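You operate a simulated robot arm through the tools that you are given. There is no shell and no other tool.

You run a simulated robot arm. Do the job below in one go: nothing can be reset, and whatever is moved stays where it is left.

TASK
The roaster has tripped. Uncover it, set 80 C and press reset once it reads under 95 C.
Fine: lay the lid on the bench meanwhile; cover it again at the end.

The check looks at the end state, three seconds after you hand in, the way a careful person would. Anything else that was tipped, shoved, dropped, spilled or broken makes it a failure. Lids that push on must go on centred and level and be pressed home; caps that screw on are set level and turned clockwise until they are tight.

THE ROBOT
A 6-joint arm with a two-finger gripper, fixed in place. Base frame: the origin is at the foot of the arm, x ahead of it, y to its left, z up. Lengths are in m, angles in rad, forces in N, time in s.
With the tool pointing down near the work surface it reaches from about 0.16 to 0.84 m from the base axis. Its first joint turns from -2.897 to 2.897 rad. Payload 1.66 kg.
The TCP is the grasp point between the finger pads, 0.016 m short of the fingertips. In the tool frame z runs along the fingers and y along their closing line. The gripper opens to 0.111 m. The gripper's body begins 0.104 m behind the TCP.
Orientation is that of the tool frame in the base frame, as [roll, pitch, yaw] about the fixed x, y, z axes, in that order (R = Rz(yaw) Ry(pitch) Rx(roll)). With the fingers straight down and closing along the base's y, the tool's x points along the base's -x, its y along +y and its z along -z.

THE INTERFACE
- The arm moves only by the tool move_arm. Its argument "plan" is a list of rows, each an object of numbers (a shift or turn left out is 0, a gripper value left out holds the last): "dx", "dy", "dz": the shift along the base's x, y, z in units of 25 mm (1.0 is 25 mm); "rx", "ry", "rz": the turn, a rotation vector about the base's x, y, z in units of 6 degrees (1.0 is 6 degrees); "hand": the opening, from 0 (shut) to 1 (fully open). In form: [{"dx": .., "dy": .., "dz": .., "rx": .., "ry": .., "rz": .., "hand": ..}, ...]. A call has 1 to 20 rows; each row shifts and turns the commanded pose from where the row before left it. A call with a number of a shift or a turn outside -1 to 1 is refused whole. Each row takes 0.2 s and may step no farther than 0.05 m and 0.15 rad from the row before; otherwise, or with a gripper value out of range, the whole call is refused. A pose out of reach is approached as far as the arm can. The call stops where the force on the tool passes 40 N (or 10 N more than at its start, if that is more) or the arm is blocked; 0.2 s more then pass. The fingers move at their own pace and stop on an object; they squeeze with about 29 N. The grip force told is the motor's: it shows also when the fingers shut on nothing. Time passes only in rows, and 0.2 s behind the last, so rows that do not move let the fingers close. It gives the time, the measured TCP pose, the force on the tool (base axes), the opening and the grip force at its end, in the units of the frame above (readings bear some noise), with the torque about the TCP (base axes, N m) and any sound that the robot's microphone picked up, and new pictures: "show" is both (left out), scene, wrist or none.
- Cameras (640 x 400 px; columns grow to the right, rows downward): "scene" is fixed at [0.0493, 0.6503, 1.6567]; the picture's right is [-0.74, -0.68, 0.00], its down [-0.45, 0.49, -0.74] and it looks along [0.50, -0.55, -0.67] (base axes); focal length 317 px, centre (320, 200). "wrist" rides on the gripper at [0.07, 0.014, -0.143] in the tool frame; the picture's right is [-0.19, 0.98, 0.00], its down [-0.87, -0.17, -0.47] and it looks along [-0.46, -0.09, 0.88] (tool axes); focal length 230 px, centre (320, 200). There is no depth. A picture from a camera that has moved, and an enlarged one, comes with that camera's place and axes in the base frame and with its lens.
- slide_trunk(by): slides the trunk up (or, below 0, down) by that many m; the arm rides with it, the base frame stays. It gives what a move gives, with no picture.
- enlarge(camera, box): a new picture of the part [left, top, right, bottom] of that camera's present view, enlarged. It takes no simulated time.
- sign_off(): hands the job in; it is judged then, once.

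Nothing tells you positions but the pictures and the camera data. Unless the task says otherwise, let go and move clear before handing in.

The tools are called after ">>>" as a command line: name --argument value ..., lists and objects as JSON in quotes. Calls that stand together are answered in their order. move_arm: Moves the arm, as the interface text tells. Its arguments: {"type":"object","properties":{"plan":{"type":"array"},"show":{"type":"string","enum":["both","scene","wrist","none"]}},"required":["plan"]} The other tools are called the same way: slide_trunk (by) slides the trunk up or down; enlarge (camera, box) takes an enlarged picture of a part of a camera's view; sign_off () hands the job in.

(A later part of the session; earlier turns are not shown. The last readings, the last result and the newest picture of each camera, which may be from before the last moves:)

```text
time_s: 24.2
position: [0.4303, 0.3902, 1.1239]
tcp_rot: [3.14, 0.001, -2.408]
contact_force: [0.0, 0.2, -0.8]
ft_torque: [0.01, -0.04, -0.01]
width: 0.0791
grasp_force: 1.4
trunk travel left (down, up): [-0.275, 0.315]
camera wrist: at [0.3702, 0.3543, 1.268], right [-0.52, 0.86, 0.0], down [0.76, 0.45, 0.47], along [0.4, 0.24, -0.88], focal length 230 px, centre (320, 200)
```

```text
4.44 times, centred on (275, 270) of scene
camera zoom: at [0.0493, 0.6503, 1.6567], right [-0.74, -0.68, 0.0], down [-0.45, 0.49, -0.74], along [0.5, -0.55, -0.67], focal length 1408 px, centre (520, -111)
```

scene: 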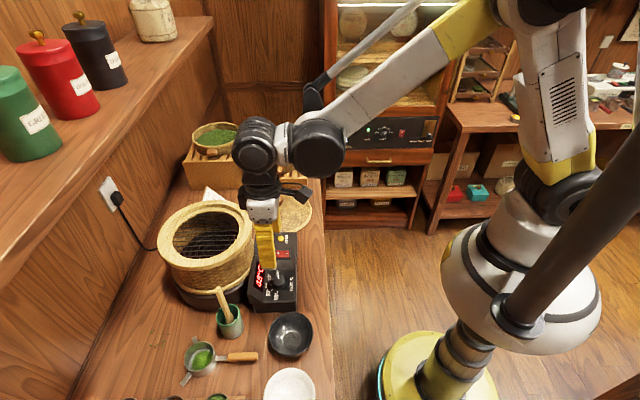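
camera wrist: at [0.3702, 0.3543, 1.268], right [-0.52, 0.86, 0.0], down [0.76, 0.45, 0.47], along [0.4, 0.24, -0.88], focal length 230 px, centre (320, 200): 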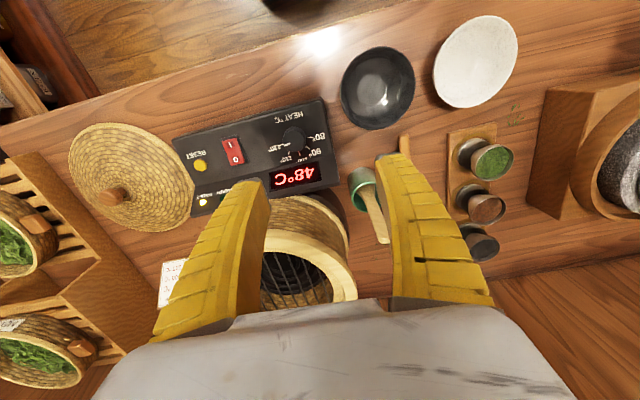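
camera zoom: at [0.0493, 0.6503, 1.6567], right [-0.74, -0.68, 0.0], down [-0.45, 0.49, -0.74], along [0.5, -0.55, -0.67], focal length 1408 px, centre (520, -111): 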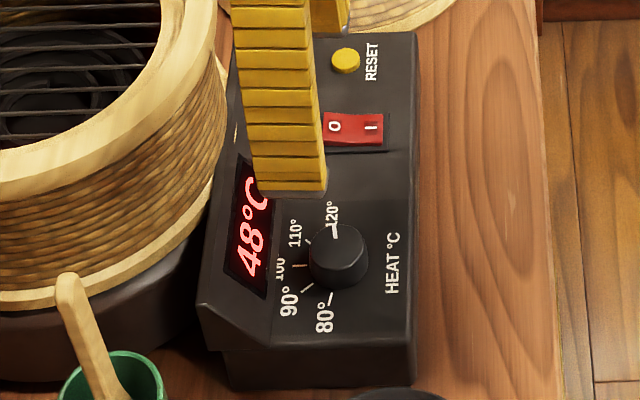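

The ticks are about 40° apart, so going from 120 to 80 is about 162° counter-clockwise seen from above. I'll do it in two grips of about 80°. First I pre-rotate by -40° and hover just over the dial at (0.461, 0.3645).

>>> move_arm --plan '[{"dx": 0.3, "dy": -0.25, "rz": -0.9, "hand": 0.48}, {"dx": 0.4, "dy": -0.35, "rz": -0.97}, {"dx": 0.4, "dy": -0.35, "rz": -0.97}, {"dx": 0.13, "dy": -0.08, "rz": -0.97, "dz": -0.8}, {"rz": -0.97, "dz": -1}, {"rz": -0.97, "dz": -1}, {"rz": -0.97, "dz": -1}, {"dz": -1}, {"dz": -0.8}, {"dz": -0.4}, {}]'

>>> enlarge --camera "wrist" --box '[220, 80, 420, 220]'

>>> enlarge --camera "scene" --box '[220, 190, 340, 320]'

```text
time_s: 26.6
position: [0.4659, 0.3609, 0.9732]
tcp_rot: [3.14, -0.001, -3.111]
contact_force: [-1.0, 0.1, -0.5]
ft_torque: [-0.04, -0.01, -0.03]
width: 0.0555
grasp_force: 1.8
trunk travel left (down, up): [-0.275, 0.315]
camera wrist: at [0.3957, 0.3729, 1.1177], right [0.16, 0.99, 0.0], down [0.87, -0.14, 0.47], along [0.47, -0.08, -0.88], focal length 230 px, centre (320, 200)
```

scene: 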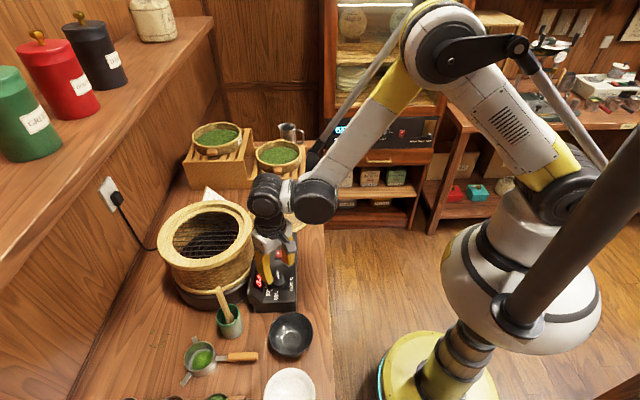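
wrist: 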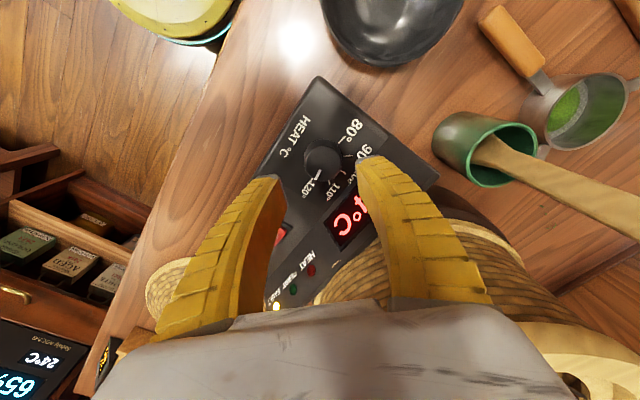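

```text
2.86 times, centred on (320, 150) of wrist
camera zoom: at [0.3957, 0.3729, 1.1177], right [0.16, 0.99, 0.0], down [0.87, -0.14, 0.47], along [0.47, -0.08, -0.88], focal length 657 px, centre (320, 343)
```

zoom: 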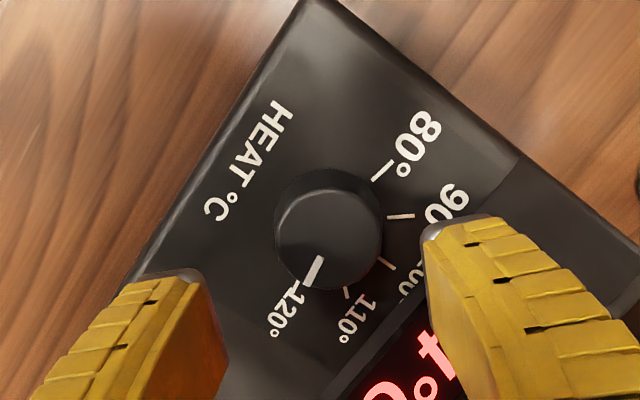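

```text
3.08 times, centred on (280, 255) of scene
camera zoom: at [0.0493, 0.6503, 1.6567], right [-0.74, -0.68, 0.0], down [-0.45, 0.49, -0.74], along [0.5, -0.55, -0.67], focal length 974 px, centre (443, 31)
```

zoom: 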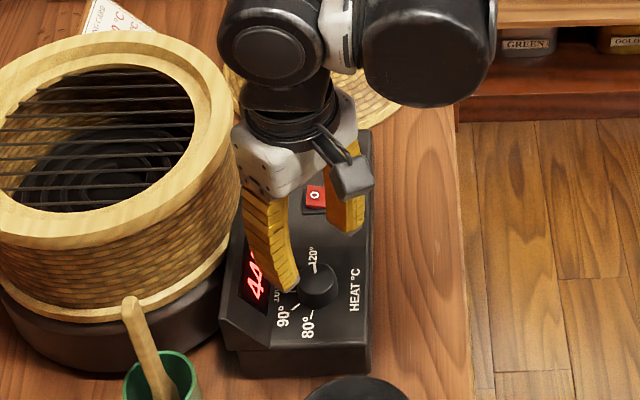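

The knob centre here re-measures as (0.4614, 0.366). I'll trim the position, narrow the opening to about 44 mm to stay off the display slope, and lower around the dial.

>>> move_arm --plan '[{"dx": -0.18, "dy": 0.18, "hand": 0.4}, {"dz": -0.4}, {"dz": -0.6}, {"dz": -0.5}, {"dz": -0.2}, {}]'

>>> enlarge --camera "wrist" --box '[220, 80, 420, 220]'

>>> enlarge --camera "scene" --box '[230, 230, 310, 310]'

```text
time_s: 28.0
position: [0.4592, 0.3662, 0.9318]
tcp_rot: [-3.141, 0.0, -3.112]
contact_force: [-0.9, 0.4, 0.7]
ft_torque: [-0.01, 0.0, 0.05]
width: 0.0465
grasp_force: 1.3
trunk travel left (down, up): [-0.275, 0.315]
camera wrist: at [0.39, 0.3787, 1.0753], right [0.16, 0.99, 0.0], down [0.87, -0.14, 0.47], along [0.47, -0.08, -0.88], focal length 230 px, centre (320, 200)
```

scene: 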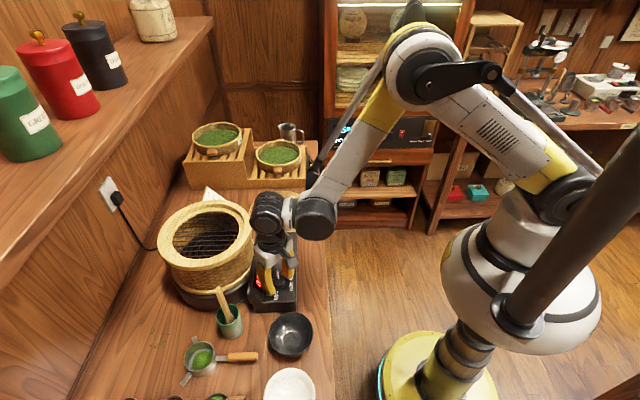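
wrist: 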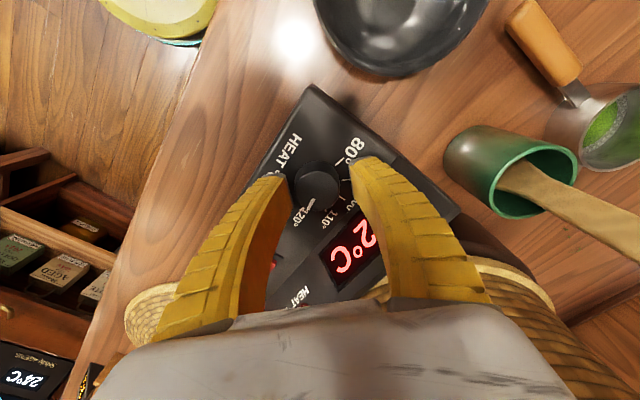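

```text
2.86 times, centred on (320, 150) of wrist
camera zoom: at [0.39, 0.3787, 1.0753], right [0.16, 0.99, 0.0], down [0.87, -0.14, 0.47], along [0.47, -0.08, -0.88], focal length 657 px, centre (320, 343)
```

zoom: 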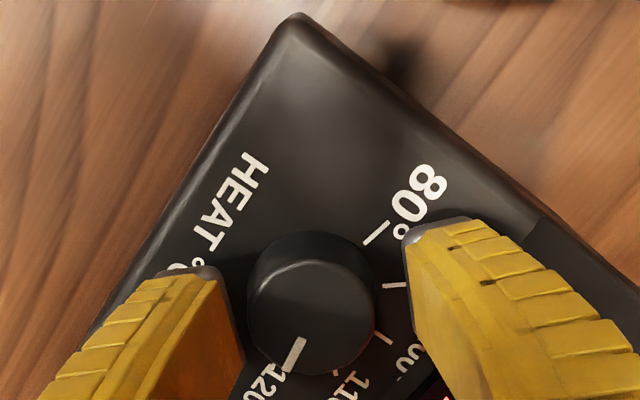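

```text
5.00 times, centred on (270, 270) of scene
camera zoom: at [0.0493, 0.6503, 1.6567], right [-0.74, -0.68, 0.0], down [-0.45, 0.49, -0.74], along [0.5, -0.55, -0.67], focal length 1584 px, centre (570, -150)
```

zoom: 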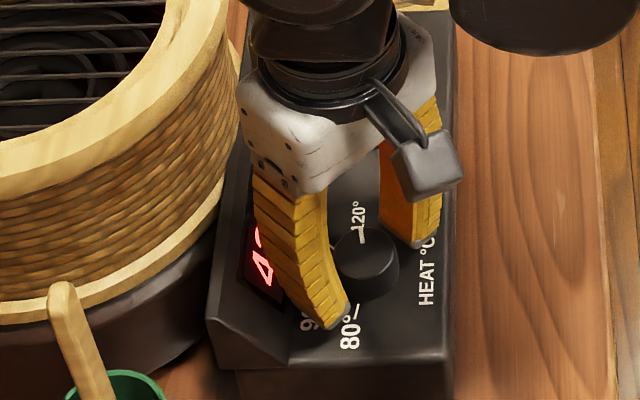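

The dial sits nicely between the fingers. I'll drop the last few millimetres, centre, and close.

>>> move_arm --plan '[{"dy": -0.1, "dz": -0.12}, {"dz": -0.12}, {}]' --show "none"

```text
time_s: 28.8
position: [0.4593, 0.3656, 0.9249]
tcp_rot: [-3.141, 0.001, -3.11]
contact_force: [0.1, 0.7, -0.4]
ft_torque: [0.01, 0.04, -0.02]
width: 0.0466
grasp_force: 1.8
trunk travel left (down, up): [-0.275, 0.315]
```

>>> move_arm --plan '[{"hand": 0}, {"hand": 0}, {"hand": 0}]'

>>> enlarge --camera "wrist" --box '[220, 80, 420, 220]'

>>> enlarge --camera "scene" --box '[230, 230, 310, 310]'

```text
time_s: 29.6
position: [0.4592, 0.3645, 0.9251]
tcp_rot: [3.14, -0.001, -3.112]
contact_force: [4.2, -2.9, 7.8]
ft_torque: [-0.09, -0.63, -0.02]
width: 0.0292
grasp_force: 34.4
trunk travel left (down, up): [-0.275, 0.315]
camera wrist: at [0.3901, 0.3759, 1.0693], right [0.16, 0.99, 0.0], down [0.87, -0.14, 0.47], along [0.47, -0.08, -0.88], focal length 230 px, centre (320, 200)
```

scene: 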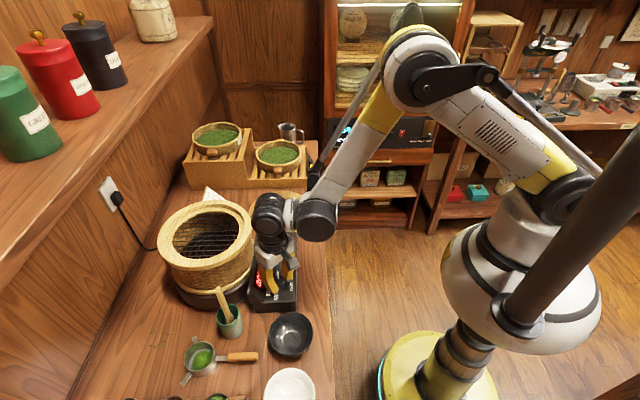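
wrist: 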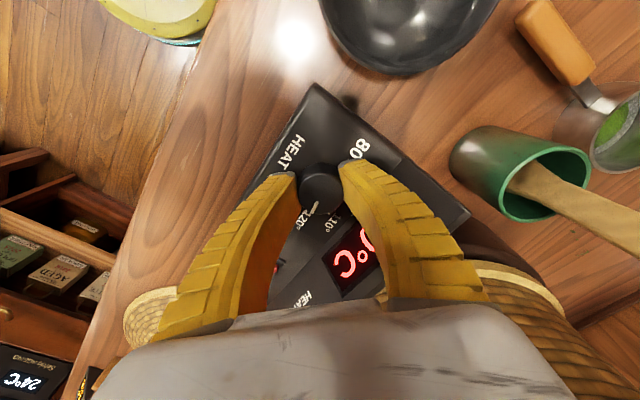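

```text
2.86 times, centred on (320, 150) of wrist
camera zoom: at [0.3901, 0.3759, 1.0693], right [0.16, 0.99, 0.0], down [0.87, -0.14, 0.47], along [0.47, -0.08, -0.88], focal length 657 px, centre (320, 343)
```

zoom: 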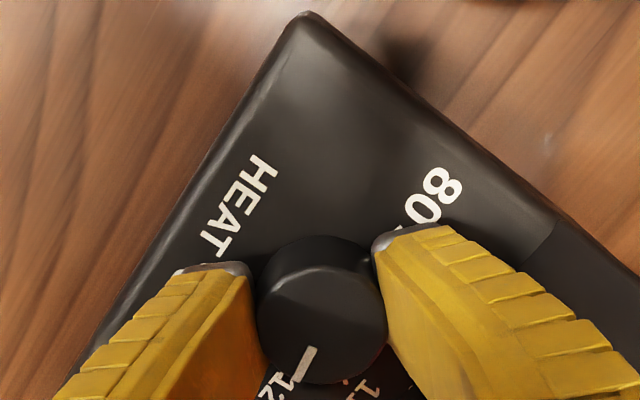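

```text
5.00 times, centred on (270, 270) of scene
camera zoom: at [0.0493, 0.6503, 1.6567], right [-0.74, -0.68, 0.0], down [-0.45, 0.49, -0.74], along [0.5, -0.55, -0.67], focal length 1584 px, centre (570, -150)
```

zoom: 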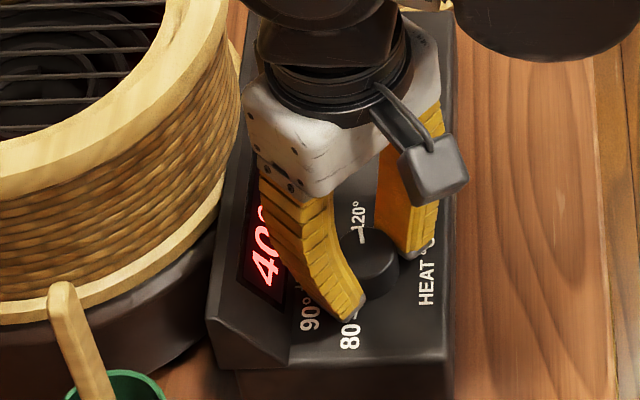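

Gripped, with about 8 N upward force, so the tips lightly bear on the panel. I'll lift 1.5 mm, then turn counter-clockwise in stages.

>>> move_arm --plan '[{"dz": 0.06}, {"rz": 0.6}, {"rz": 0.8}, {"rz": 0.8}, {"rz": 0.8}]'

>>> enlarge --camera "wrist" --box '[220, 80, 420, 220]'

```text
time_s: 30.8
position: [0.4589, 0.3629, 0.9266]
tcp_rot: [3.141, -0.001, -2.799]
contact_force: [-1.1, -5.8, 1.8]
ft_torque: [0.12, -0.61, -0.05]
width: 0.028
grasp_force: 34.0
trunk travel left (down, up): [-0.275, 0.315]
camera wrist: at [0.3904, 0.3525, 1.0701], right [-0.15, 0.99, 0.0], down [0.87, 0.13, 0.47], along [0.47, 0.07, -0.88], focal length 230 px, centre (320, 200)
```

scene: 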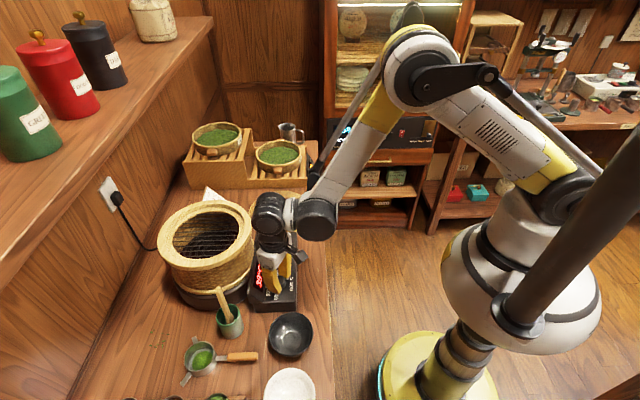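
wrist: 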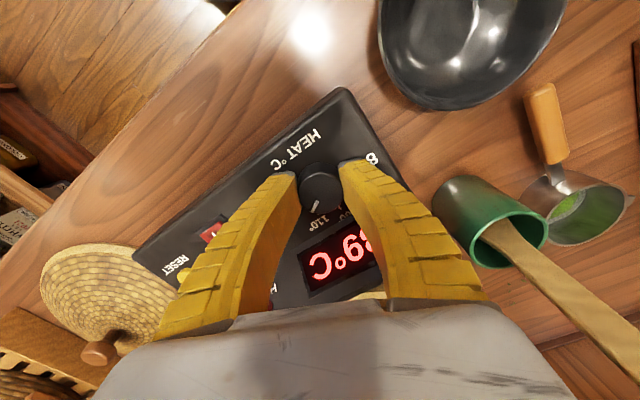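

```text
2.86 times, centred on (320, 150) of wrist
camera zoom: at [0.3904, 0.3525, 1.0701], right [-0.15, 0.99, 0.0], down [0.87, 0.13, 0.47], along [0.47, 0.07, -0.88], focal length 657 px, centre (320, 343)
```

zoom: 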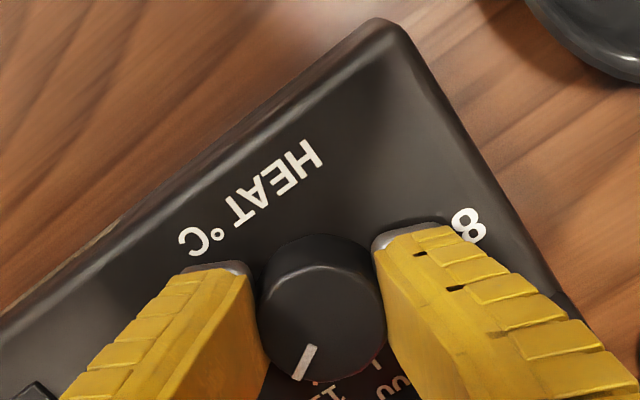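

The dial turns with the gripper. Continuing the first stage (to about 80° in total).

>>> move_arm --plan '[{"rz": 0.85, "dy": -0.05}, {"rz": 0.85}, {"rz": 0.85}, {"rz": 0.85}, {"rz": 0.85}, {"rz": 0.85}, {"rz": 0.85}, {"rz": 0.85}, {"rz": 0.85}, {"rz": 0.85}, {"rz": 0.85}, {"rz": 0.85}, {}]'

>>> enlarge --camera "wrist" --box '[220, 80, 420, 220]'

>>> enlarge --camera "scene" --box '[230, 230, 310, 310]'

```text
time_s: 33.6
position: [0.4619, 0.3617, 0.9245]
tcp_rot: [-3.141, -0.001, -1.729]
contact_force: [32.5, -6.3, 12.6]
ft_torque: [0.15, -0.39, -0.13]
width: 0.0285
grasp_force: 33.8
trunk travel left (down, up): [-0.275, 0.315]
camera wrist: at [0.4387, 0.295, 1.0692], right [-0.94, 0.34, 0.0], down [0.3, 0.83, 0.47], along [0.16, 0.44, -0.88], focal length 230 px, centre (320, 200)
```

scene: 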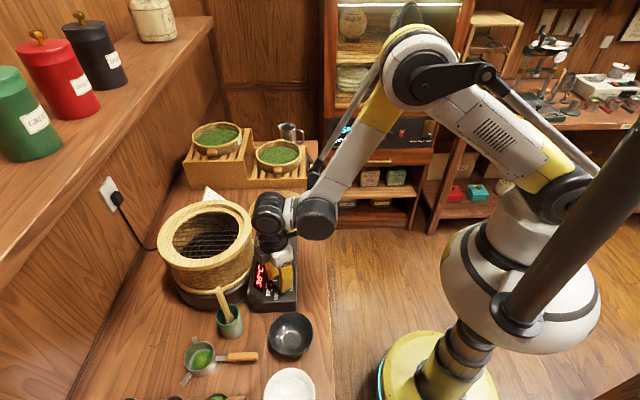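
wrist: 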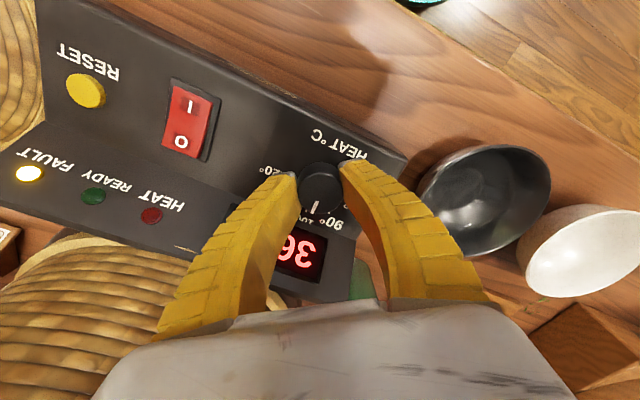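

```text
2.86 times, centred on (320, 150) of wrist
camera zoom: at [0.4387, 0.295, 1.0692], right [-0.94, 0.34, 0.0], down [0.3, 0.83, 0.47], along [0.16, 0.44, -0.88], focal length 657 px, centre (320, 343)
```

zoom: 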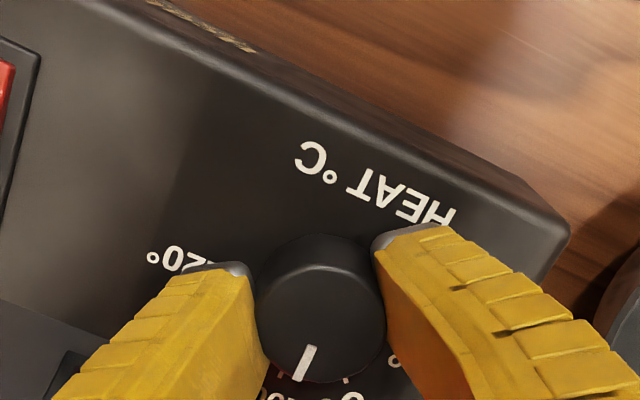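

```text
5.00 times, centred on (270, 270) of scene
camera zoom: at [0.0493, 0.6503, 1.6567], right [-0.74, -0.68, 0.0], down [-0.45, 0.49, -0.74], along [0.5, -0.55, -0.67], focal length 1584 px, centre (570, -150)
```

zoom: 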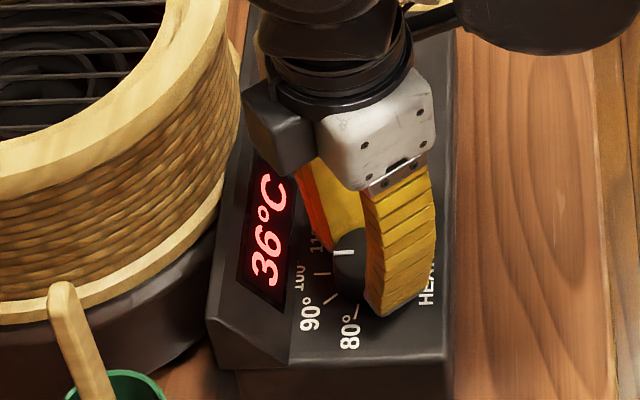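

The first stage is done (the pointer is near 100). Some sideways load built up, so the true centre is a few millimetres further +x. I'll release, rise a little, and swing back 80° for the second grip.

>>> move_arm --plan '[{"hand": 0.2}, {"hand": 0.42}, {"hand": 0.42, "dz": 0.4}, {"dz": 0.8}, {}]'

>>> enlarge --camera "wrist" --box '[220, 80, 420, 220]'

```text
time_s: 34.8
position: [0.4596, 0.3625, 0.9563]
tcp_rot: [-3.141, -0.001, -1.729]
contact_force: [-0.4, -0.1, 0.0]
ft_torque: [-0.04, 0.03, 0.03]
width: 0.0491
grasp_force: 1.4
trunk travel left (down, up): [-0.275, 0.315]
camera wrist: at [0.4361, 0.2966, 1.0999], right [-0.94, 0.34, 0.0], down [0.3, 0.83, 0.47], along [0.16, 0.44, -0.88], focal length 230 px, centre (320, 200)
```

scene: 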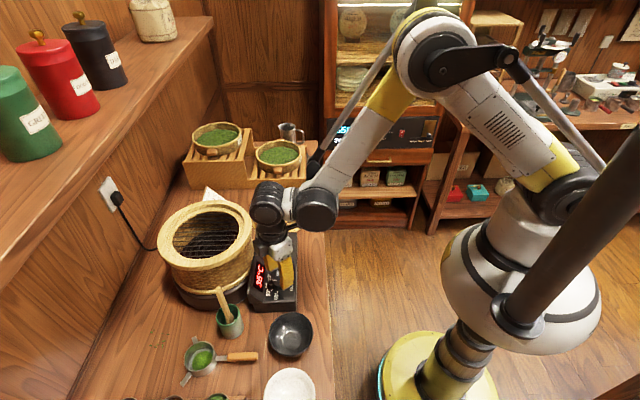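
wrist: 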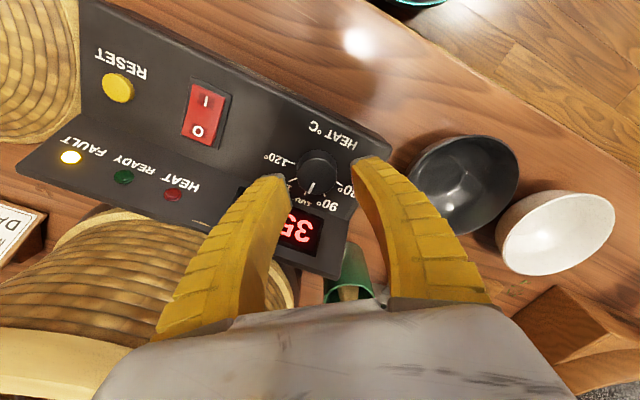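

```text
2.86 times, centred on (320, 150) of wrist
camera zoom: at [0.4361, 0.2966, 1.0999], right [-0.94, 0.34, 0.0], down [0.3, 0.83, 0.47], along [0.16, 0.44, -0.88], focal length 657 px, centre (320, 343)
```

zoom: 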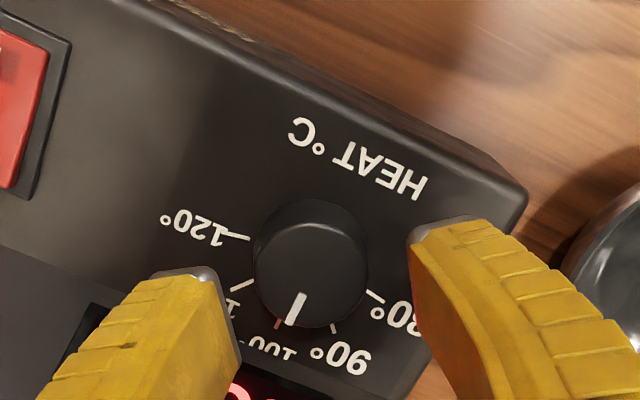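

The pointer reads about 100 now, so another 80° is needed. I swing the open hand back 80° with a small centring shift.

>>> move_arm --plan '[{"rz": -0.95, "dx": 0.1, "dy": 0.04}, {"rz": -0.95}, {"rz": -0.95}, {"rz": -0.95}, {"rz": -0.95}, {"rz": -0.95}, {"rz": -0.95}, {"rz": -0.95}, {"rz": -0.95}, {"rz": -0.95}, {"rz": -0.95}, {"rz": -0.95}, {"rz": -0.95}, {"rz": -0.95}, {}]'

>>> enlarge --camera "wrist" --box '[220, 80, 420, 220]'

>>> enlarge --camera "scene" --box '[230, 230, 310, 310]'

```text
time_s: 38.0
position: [0.4629, 0.3636, 0.9547]
tcp_rot: [-3.141, 0.001, -3.123]
contact_force: [0.6, 0.4, -0.7]
ft_torque: [-0.01, 0.01, -0.01]
width: 0.049
grasp_force: 1.8
trunk travel left (down, up): [-0.275, 0.315]
camera wrist: at [0.3934, 0.3758, 1.0996], right [0.17, 0.98, 0.0], down [0.87, -0.15, 0.47], along [0.46, -0.08, -0.88], focal length 230 px, centre (320, 200)
```

scene: 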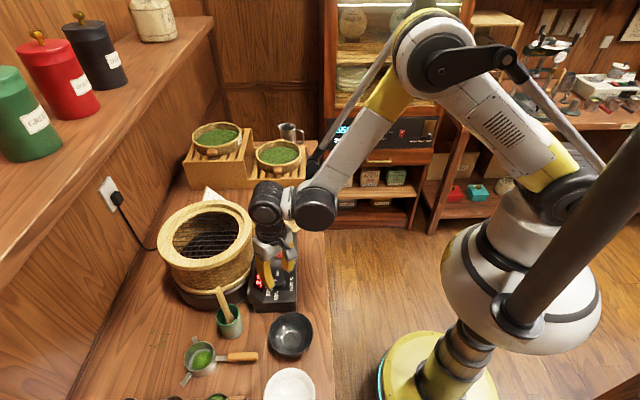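
wrist: 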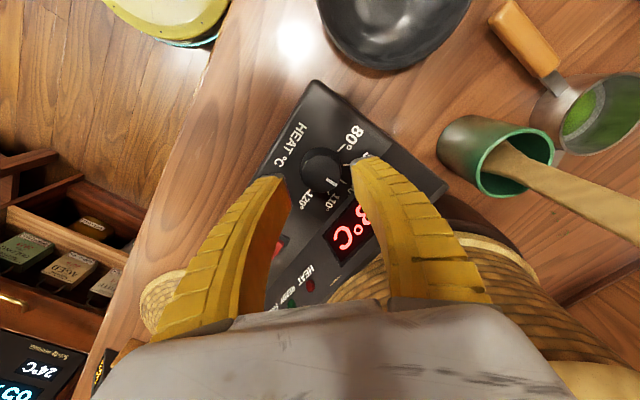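

```text
2.86 times, centred on (320, 150) of wrist
camera zoom: at [0.3934, 0.3758, 1.0996], right [0.17, 0.98, 0.0], down [0.87, -0.15, 0.47], along [0.46, -0.08, -0.88], focal length 657 px, centre (320, 343)
```

zoom: 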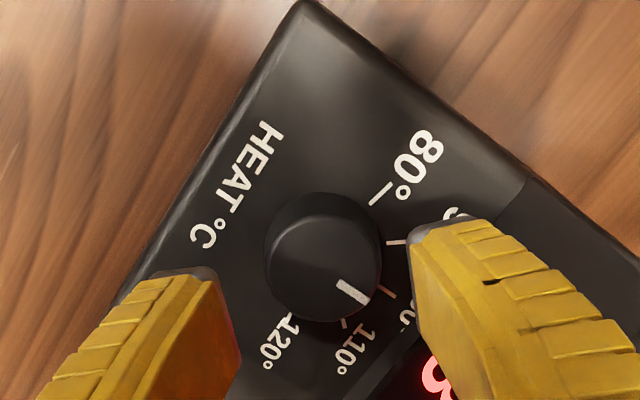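

```text
5.00 times, centred on (270, 270) of scene
camera zoom: at [0.0493, 0.6503, 1.6567], right [-0.74, -0.68, 0.0], down [-0.45, 0.49, -0.74], along [0.5, -0.55, -0.67], focal length 1584 px, centre (570, -150)
```

zoom: 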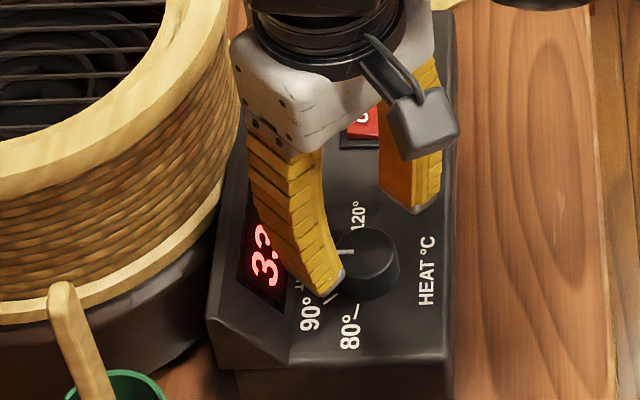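

The open hand is centred on the dial and the pointer is at 100. I'll lower, close, and turn another 80°.

>>> move_arm --plan '[{"dz": -0.4}, {"dz": -0.4}, {"dz": -0.3}, {}, {"hand": 0}, {"hand": 0}, {"hand": 0}]' --show "wrist"

```text
time_s: 39.6
position: [0.4629, 0.3653, 0.9276]
tcp_rot: [3.14, -0.001, -3.122]
contact_force: [0.0, 2.2, 2.1]
ft_torque: [0.01, -0.05, 0.03]
width: 0.0298
grasp_force: 34.3
trunk travel left (down, up): [-0.275, 0.315]
camera wrist: at [0.3935, 0.3766, 1.0723], right [0.17, 0.99, 0.0], down [0.87, -0.15, 0.47], along [0.47, -0.08, -0.88], focal length 230 px, centre (320, 200)
```

wrist: 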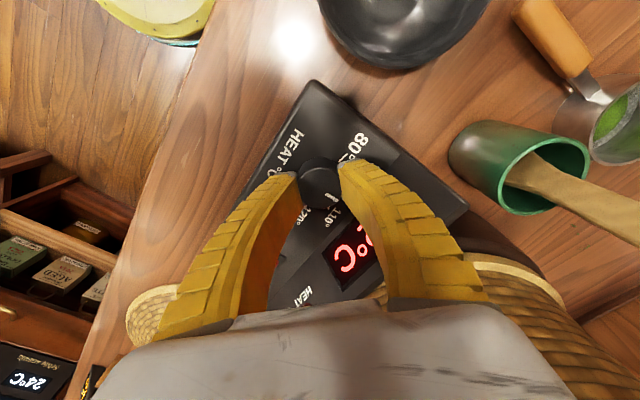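

>>> move_arm --plan '[{"rz": 0.85}, {"rz": 0.9}, {"rz": 0.9}, {"rz": 0.9}, {"rz": 0.9}, {"rz": 0.9}, {"rz": 0.9}, {"rz": 0.9}, {"rz": 0.9}, {"rz": 0.9}, {"rz": 0.9}, {"rz": 0.9}, {"rz": 0.9}, {"rz": 0.9}, {"rz": 0.8}, {}]'

>>> enlarge --camera "wrist" --box '[220, 80, 420, 220]'

>>> enlarge --camera "scene" --box '[230, 230, 310, 310]'

```text
time_s: 43.0
position: [0.4632, 0.3639, 0.9287]
tcp_rot: [-3.141, 0.001, -1.725]
contact_force: [1.9, 4.9, -5.3]
ft_torque: [0.24, -0.06, 0.01]
width: 0.0285
grasp_force: 34.3
trunk travel left (down, up): [-0.275, 0.315]
camera wrist: at [0.4397, 0.2975, 1.0727], right [-0.94, 0.34, 0.0], down [0.3, 0.83, 0.47], along [0.16, 0.44, -0.88], focal length 230 px, centre (320, 200)
```

scene: 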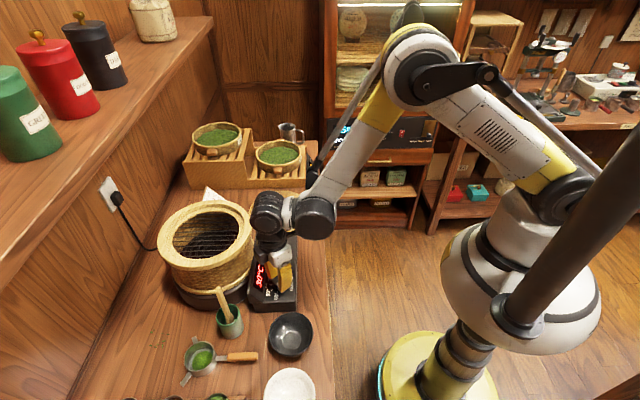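
wrist: 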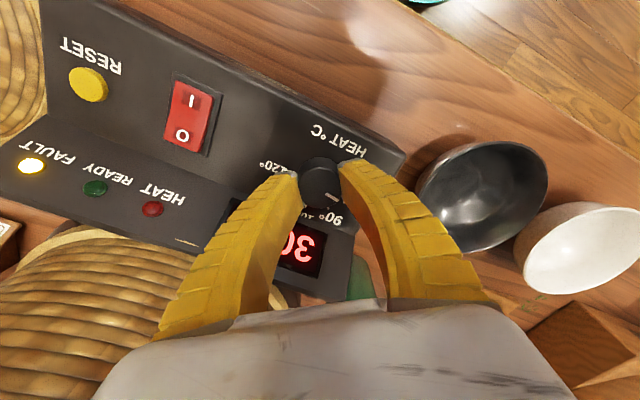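

```text
2.86 times, centred on (320, 150) of wrist
camera zoom: at [0.4397, 0.2975, 1.0727], right [-0.94, 0.34, 0.0], down [0.3, 0.83, 0.47], along [0.16, 0.44, -0.88], focal length 657 px, centre (320, 343)
```

zoom: 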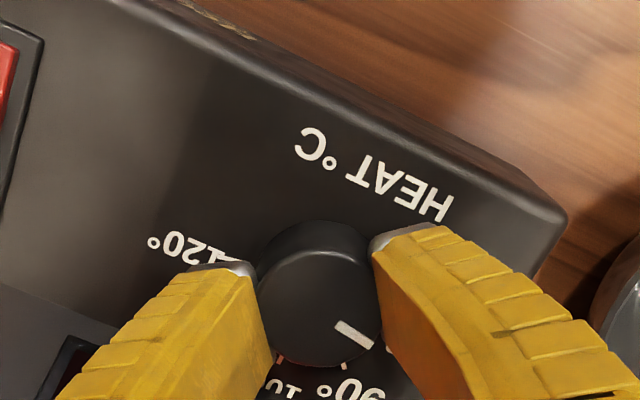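

```text
5.00 times, centred on (270, 270) of scene
camera zoom: at [0.0493, 0.6503, 1.6567], right [-0.74, -0.68, 0.0], down [-0.45, 0.49, -0.74], along [0.5, -0.55, -0.67], focal length 1584 px, centre (570, -150)
```

zoom: 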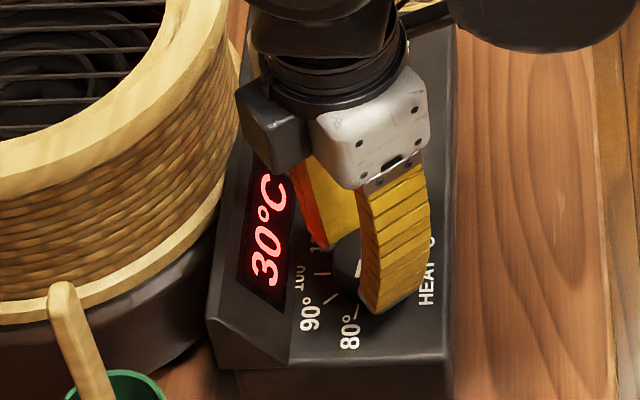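

Pointer is close to 80. I'll release and rise to inspect.

>>> move_arm --plan '[{"hand": 0.2}, {"hand": 0.42}, {"hand": 0.42, "dz": 0.4}, {"dz": 0.8}, {}]'

>>> enlarge --camera "wrist" --box '[270, 135, 350, 190]'

>>> enlarge --camera "scene" --box '[255, 255, 305, 300]'

```text
time_s: 44.2
position: [0.4635, 0.3641, 0.9596]
tcp_rot: [3.141, 0.0, -1.724]
contact_force: [-0.3, 0.3, 0.1]
ft_torque: [-0.02, 0.02, 0.0]
width: 0.0491
grasp_force: 1.2
trunk travel left (down, up): [-0.275, 0.315]
camera wrist: at [0.4396, 0.2967, 1.103], right [-0.94, 0.34, 0.0], down [0.3, 0.83, 0.47], along [0.16, 0.44, -0.88], focal length 230 px, centre (320, 200)
```

scene: 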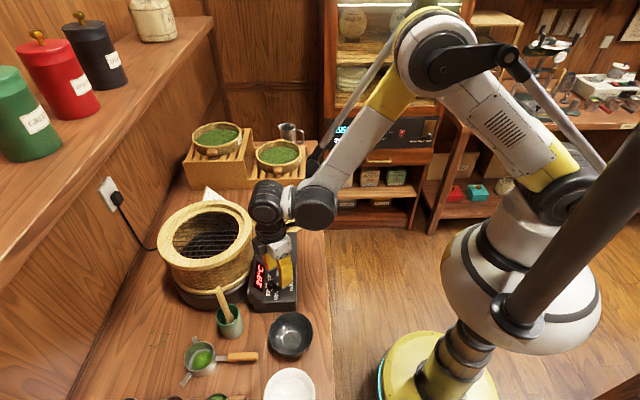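
wrist: 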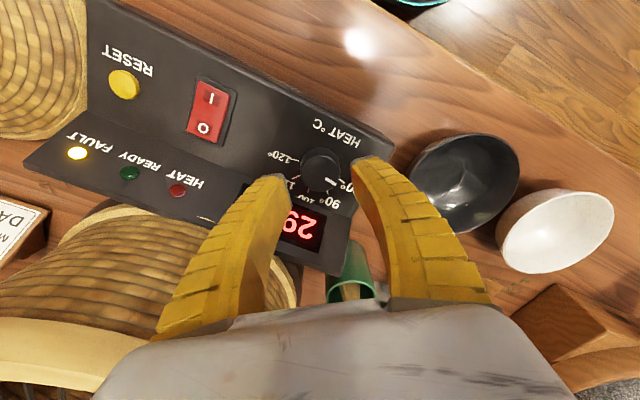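

```text
7.27 times, centred on (310, 162) of wrist
camera zoom: at [0.4396, 0.2967, 1.103], right [-0.94, 0.34, 0.0], down [0.3, 0.83, 0.47], along [0.16, 0.44, -0.88], focal length 1673 px, centre (393, 473)
```

zoom: 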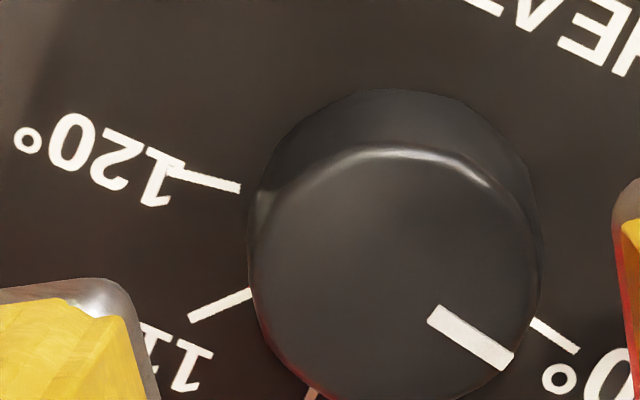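

```text
8.89 times, centred on (280, 278) of scene
camera zoom: at [0.0493, 0.6503, 1.6567], right [-0.74, -0.68, 0.0], down [-0.45, 0.49, -0.74], along [0.5, -0.55, -0.67], focal length 2815 px, centre (676, -489)
```

zoom: 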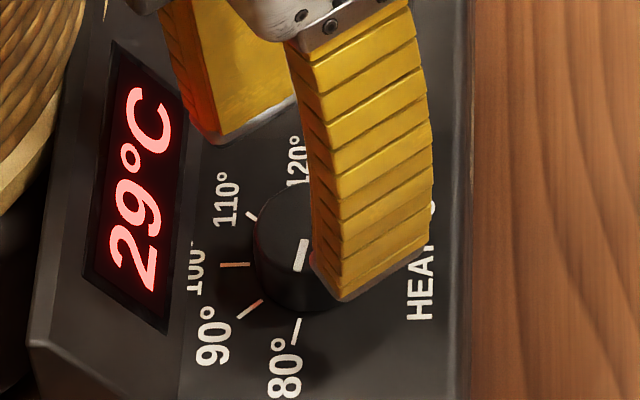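

The dial pointer now lines up with the 80 tick to within about 1.5°, and the display reads 29 C, well under 95. Next I straighten the hand, shut the fingers, and go above the reset button near (0.58, 0.25).

>>> move_arm --plan '[{"dz": 1}, {"dz": 0.8, "rz": -0.9}, {"dx": 0.8, "dy": -0.8, "rz": -0.94}, {"dx": 0.9, "dy": -0.9, "rz": -0.94, "hand": 0}, {"dx": 0.9, "dy": -0.9, "rz": -0.94}, {"dx": 0.9, "dy": -0.9, "rz": -0.94}, {"dx": 0.7, "dy": -0.7, "rz": -0.94}, {"dx": 0.44, "dy": -0.38, "rz": -0.93}, {}]'

>>> enlarge --camera "wrist" --box '[220, 80, 420, 220]'

>>> enlarge --camera "scene" --box '[230, 210, 310, 310]'

```text
time_s: 46.2
position: [0.5783, 0.2478, 1.003]
tcp_rot: [-3.141, -0.001, -2.41]
contact_force: [-0.3, -0.1, -0.5]
ft_torque: [0.0, -0.01, -0.03]
width: 0.0
grasp_force: 28.3
trunk travel left (down, up): [-0.275, 0.315]
camera wrist: at [0.5179, 0.212, 1.1473], right [-0.51, 0.86, 0.0], down [0.76, 0.45, 0.47], along [0.4, 0.24, -0.88], focal length 230 px, centre (320, 200)
```

scene: 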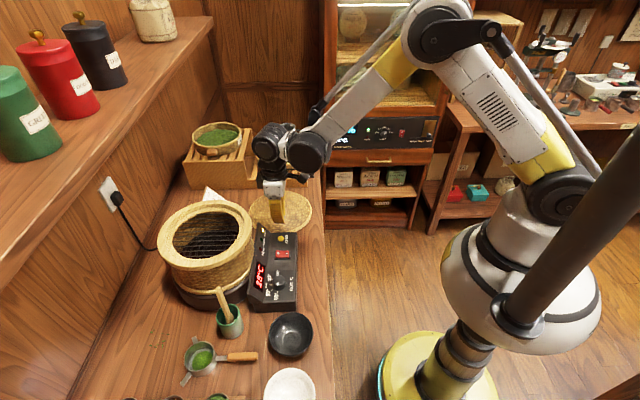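
wrist: 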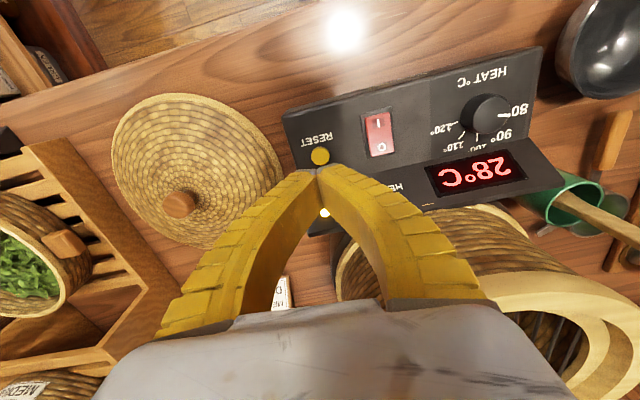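

```text
2.86 times, centred on (320, 150) of wrist
camera zoom: at [0.5179, 0.212, 1.1473], right [-0.51, 0.86, 0.0], down [0.76, 0.45, 0.47], along [0.4, 0.24, -0.88], focal length 657 px, centre (320, 343)
```

zoom: 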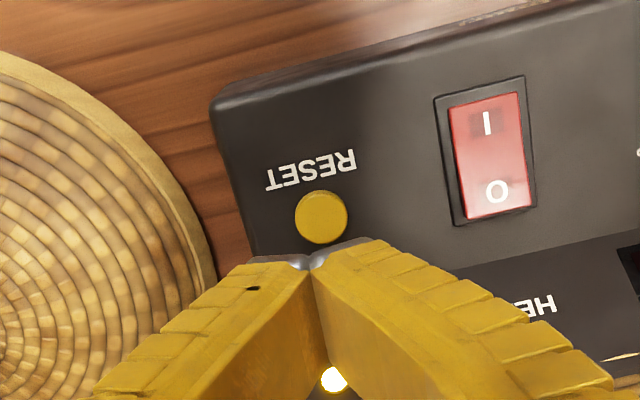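

```text
4.00 times, centred on (270, 260) of scene
camera zoom: at [0.0493, 0.6503, 1.6567], right [-0.74, -0.68, 0.0], down [-0.45, 0.49, -0.74], along [0.5, -0.55, -0.67], focal length 1267 px, centre (520, -40)
```

zoom: 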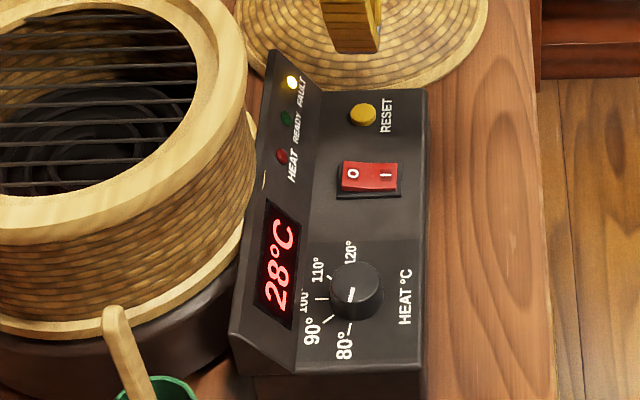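

The button sits directly under the shut fingertips. I'll go down to just above it and then press gently in small steps.

>>> move_arm --plan '[{"dx": 0.04, "dy": 0.04, "dz": -0.8}, {"dz": -0.9}, {"dz": -0.6}, {"dz": -0.2}, {}]' --show "wrist"

>>> enlarge --camera "scene" --box '[240, 210, 310, 270]'

```text
time_s: 47.4
position: [0.5796, 0.2493, 0.9397]
tcp_rot: [3.141, 0.0, -2.409]
contact_force: [-0.1, -0.4, 0.3]
ft_torque: [0.01, -0.01, 0.01]
width: 0.0
grasp_force: 28.2
trunk travel left (down, up): [-0.275, 0.315]
camera wrist: at [0.5195, 0.2128, 1.0844], right [-0.52, 0.86, 0.0], down [0.76, 0.45, 0.47], along [0.4, 0.24, -0.88], focal length 230 px, centre (320, 200)
```

wrist: 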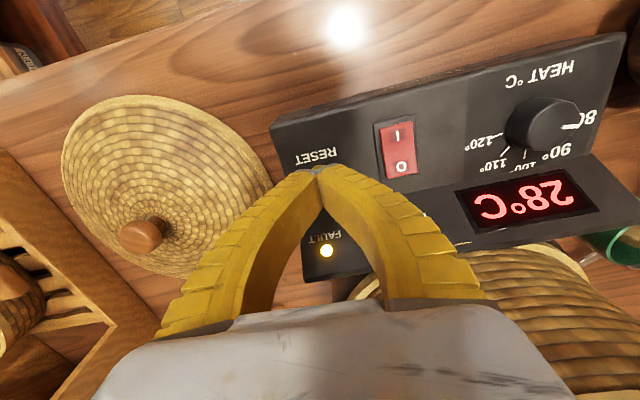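

```text
6.67 times, centred on (275, 240) of scene
camera zoom: at [0.0493, 0.6503, 1.6567], right [-0.74, -0.68, 0.0], down [-0.45, 0.49, -0.74], along [0.5, -0.55, -0.67], focal length 2111 px, centre (620, -67)
```

zoom: 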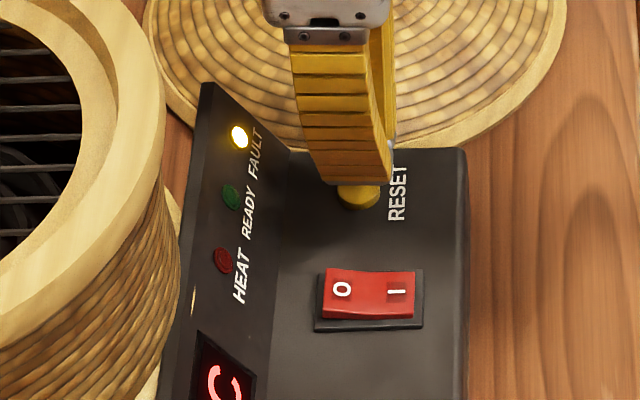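

>>> move_arm --plan '[{"dz": -0.16}, {"dz": -0.14}, {"dz": -0.1}, {"dz": -0.08}]' --show "none"

```text
time_s: 48.4
position: [0.5813, 0.2505, 0.9286]
tcp_rot: [-3.141, 0.0, -2.409]
contact_force: [0.4, 0.5, 0.2]
ft_torque: [-0.01, 0.01, 0.02]
width: 0.0
grasp_force: 28.0
trunk travel left (down, up): [-0.275, 0.315]
```

>>> move_arm --plan '[{"dz": -0.06}, {"dz": -0.06}, {"dz": -0.06}]' --show "none"

```text
time_s: 49.2
position: [0.5793, 0.2516, 0.924]
tcp_rot: [-3.141, 0.001, -2.408]
contact_force: [-0.6, 0.2, 0.5]
ft_torque: [0.0, 0.0, 0.02]
width: 0.0
grasp_force: 28.3
trunk travel left (down, up): [-0.275, 0.315]
```

>>> move_arm --plan '[{"dz": -0.06}, {"dz": -0.06}, {"dz": -0.06}]' --show "none"

>>> enlarge --camera "scene" --box '[240, 210, 310, 270]'

```text
time_s: 50.0
position: [0.5794, 0.2496, 0.9198]
tcp_rot: [3.141, 0.001, -2.409]
contact_force: [0.2, 1.8, 0.6]
ft_torque: [0.0, -0.01, 0.0]
width: 0.0
grasp_force: 28.5
trunk travel left (down, up): [-0.275, 0.315]
```

```text
6.67 times, centred on (275, 240) of scene
camera zoom: at [0.0493, 0.6503, 1.6567], right [-0.74, -0.68, 0.0], down [-0.45, 0.49, -0.74], along [0.5, -0.55, -0.67], focal length 2111 px, centre (620, -67)
```

zoom: 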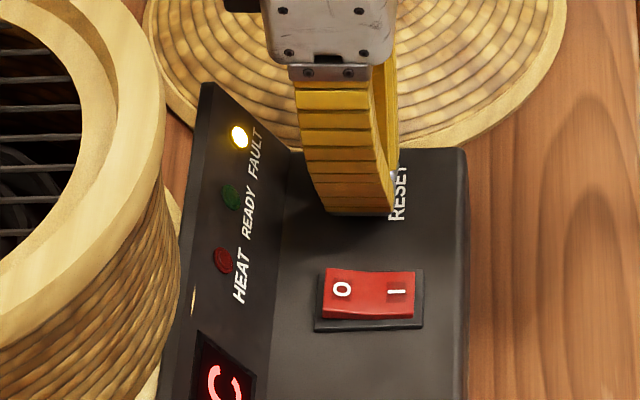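

>>> move_arm --plan '[{"dz": -0.06}, {"dz": -0.06}]' --show "none"

```text
time_s: 50.6
position: [0.5793, 0.2496, 0.9159]
tcp_rot: [-3.141, -0.001, -2.409]
contact_force: [-0.3, -1.2, 2.3]
ft_torque: [-0.03, 0.01, 0.04]
width: 0.006
grasp_force: 29.1
trunk travel left (down, up): [-0.275, 0.315]
heard: click
```

A click was heard. I'll lift straight off and check the lights.

>>> move_arm --plan '[{"dz": 0.3}, {"dz": 0.6}, {"dz": 1}, {"dz": 1}, {"dz": 1}]'

>>> enlarge --camera "scene" --box '[230, 210, 310, 310]'

>>> enlarge --camera "wrist" --box '[260, 60, 560, 260]'

```text
time_s: 51.8
position: [0.5814, 0.2496, 1.0126]
tcp_rot: [3.141, -0.001, -2.409]
contact_force: [0.2, 0.2, 0.0]
ft_torque: [-0.02, -0.03, -0.01]
width: 0.0
grasp_force: 28.7
trunk travel left (down, up): [-0.275, 0.315]
camera wrist: at [0.5205, 0.2129, 1.1574], right [-0.52, 0.86, 0.0], down [0.76, 0.45, 0.47], along [0.4, 0.24, -0.88], focal length 230 px, centre (320, 200)
```

scene: 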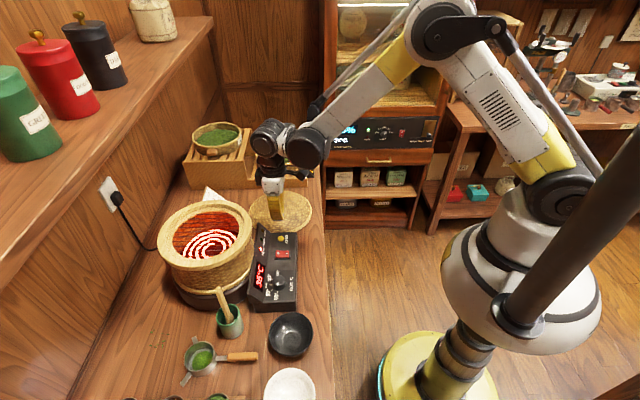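
wrist: 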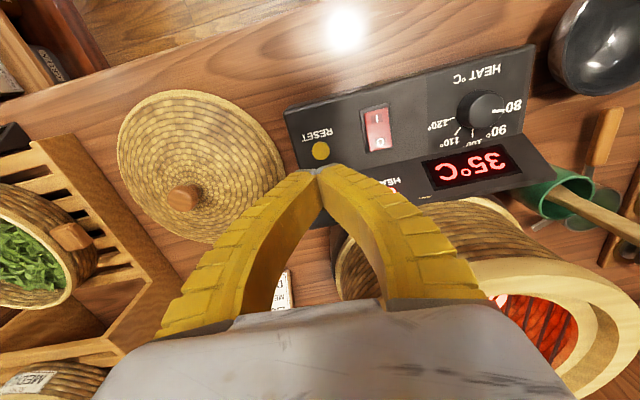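

```text
4.00 times, centred on (270, 260) of scene
camera zoom: at [0.0493, 0.6503, 1.6567], right [-0.74, -0.68, 0.0], down [-0.45, 0.49, -0.74], along [0.5, -0.55, -0.67], focal length 1267 px, centre (520, -40)
```

zoom: 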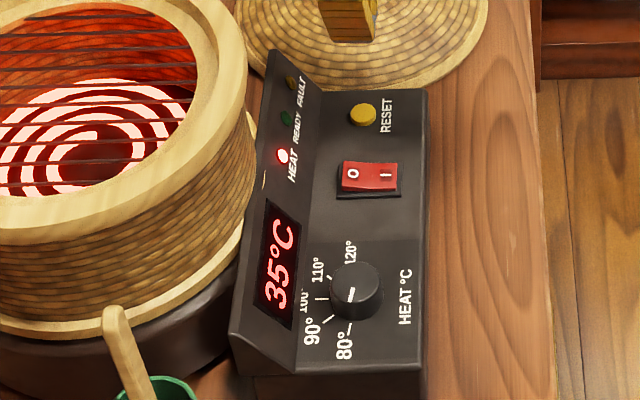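

```text
2.00 times, centred on (410, 160) of wrist
camera zoom: at [0.5205, 0.2129, 1.1574], right [-0.52, 0.86, 0.0], down [0.76, 0.45, 0.47], along [0.4, 0.24, -0.88], focal length 460 px, centre (140, 280)
```

zoom: 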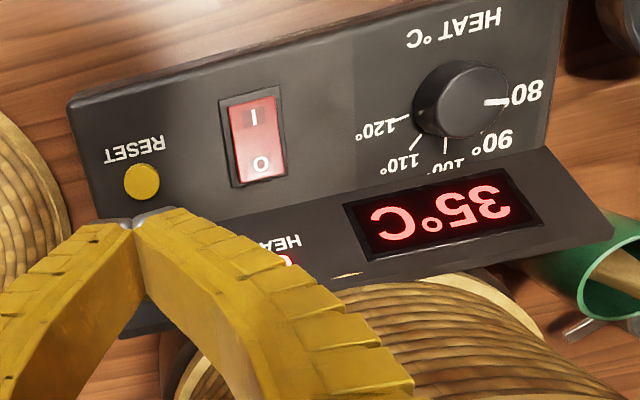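

Reset worked: the fault lamp is out, the heat lamp is on and the temperature is rising from 35 C with the dial at 80. Now I fetch the lid, hovering over its knob first.

>>> move_arm --plan '[{"dz": 0.8, "hand": 0.7}, {"dx": 0.8, "dy": -0.7, "dz": 0.4}, {"dx": 0.9, "dy": -0.75}, {"dx": 0.9, "dy": -0.75}, {"dx": 0.9, "dy": -0.75}, {"dx": 0.9, "dy": -0.75}, {"dx": 0.85, "dy": -0.7}, {}]'

>>> enlarge --camera "wrist" --box '[200, 20, 440, 220]'

```text
time_s: 53.6
position: [0.7091, 0.1418, 1.0442]
tcp_rot: [-3.14, -0.001, -2.408]
contact_force: [-0.3, 0.2, -0.6]
ft_torque: [0.03, 0.0, -0.01]
width: 0.079
grasp_force: 0.8
trunk travel left (down, up): [-0.275, 0.315]
camera wrist: at [0.649, 0.106, 1.1884], right [-0.52, 0.86, 0.0], down [0.76, 0.45, 0.47], along [0.4, 0.24, -0.88], focal length 230 px, centre (320, 200)
```

scene: 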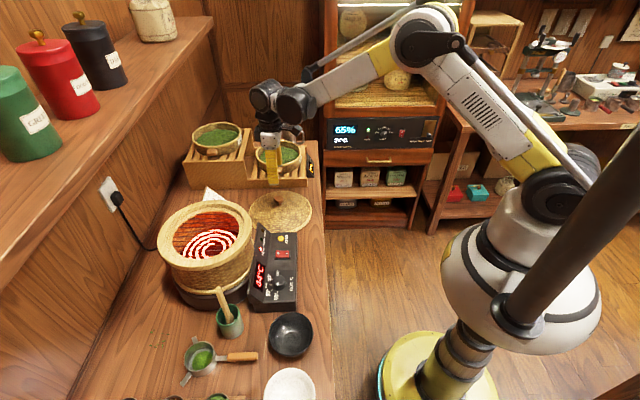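
wrist: 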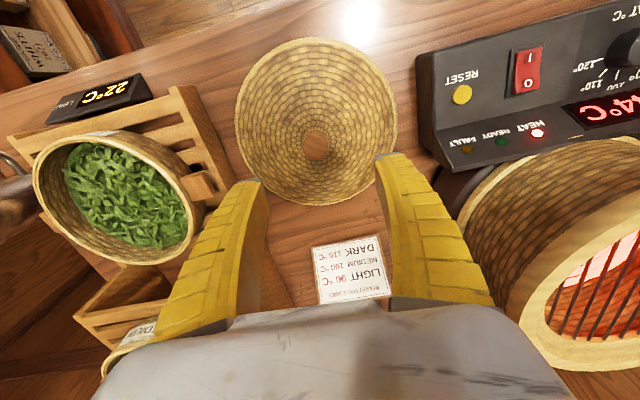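

```text
2.00 times, centred on (320, 120) of wrist
camera zoom: at [0.649, 0.106, 1.1884], right [-0.52, 0.86, 0.0], down [0.76, 0.45, 0.47], along [0.4, 0.24, -0.88], focal length 460 px, centre (320, 360)
```

zoom: 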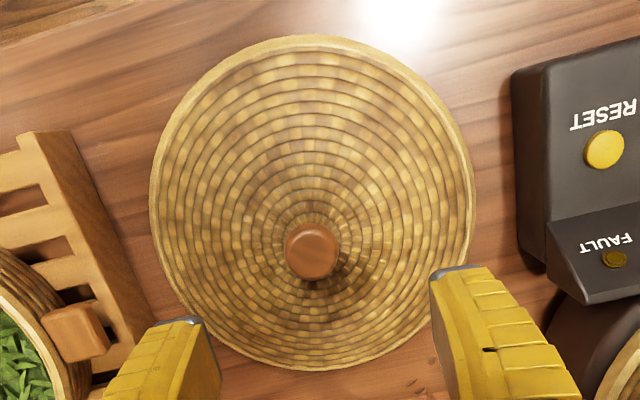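

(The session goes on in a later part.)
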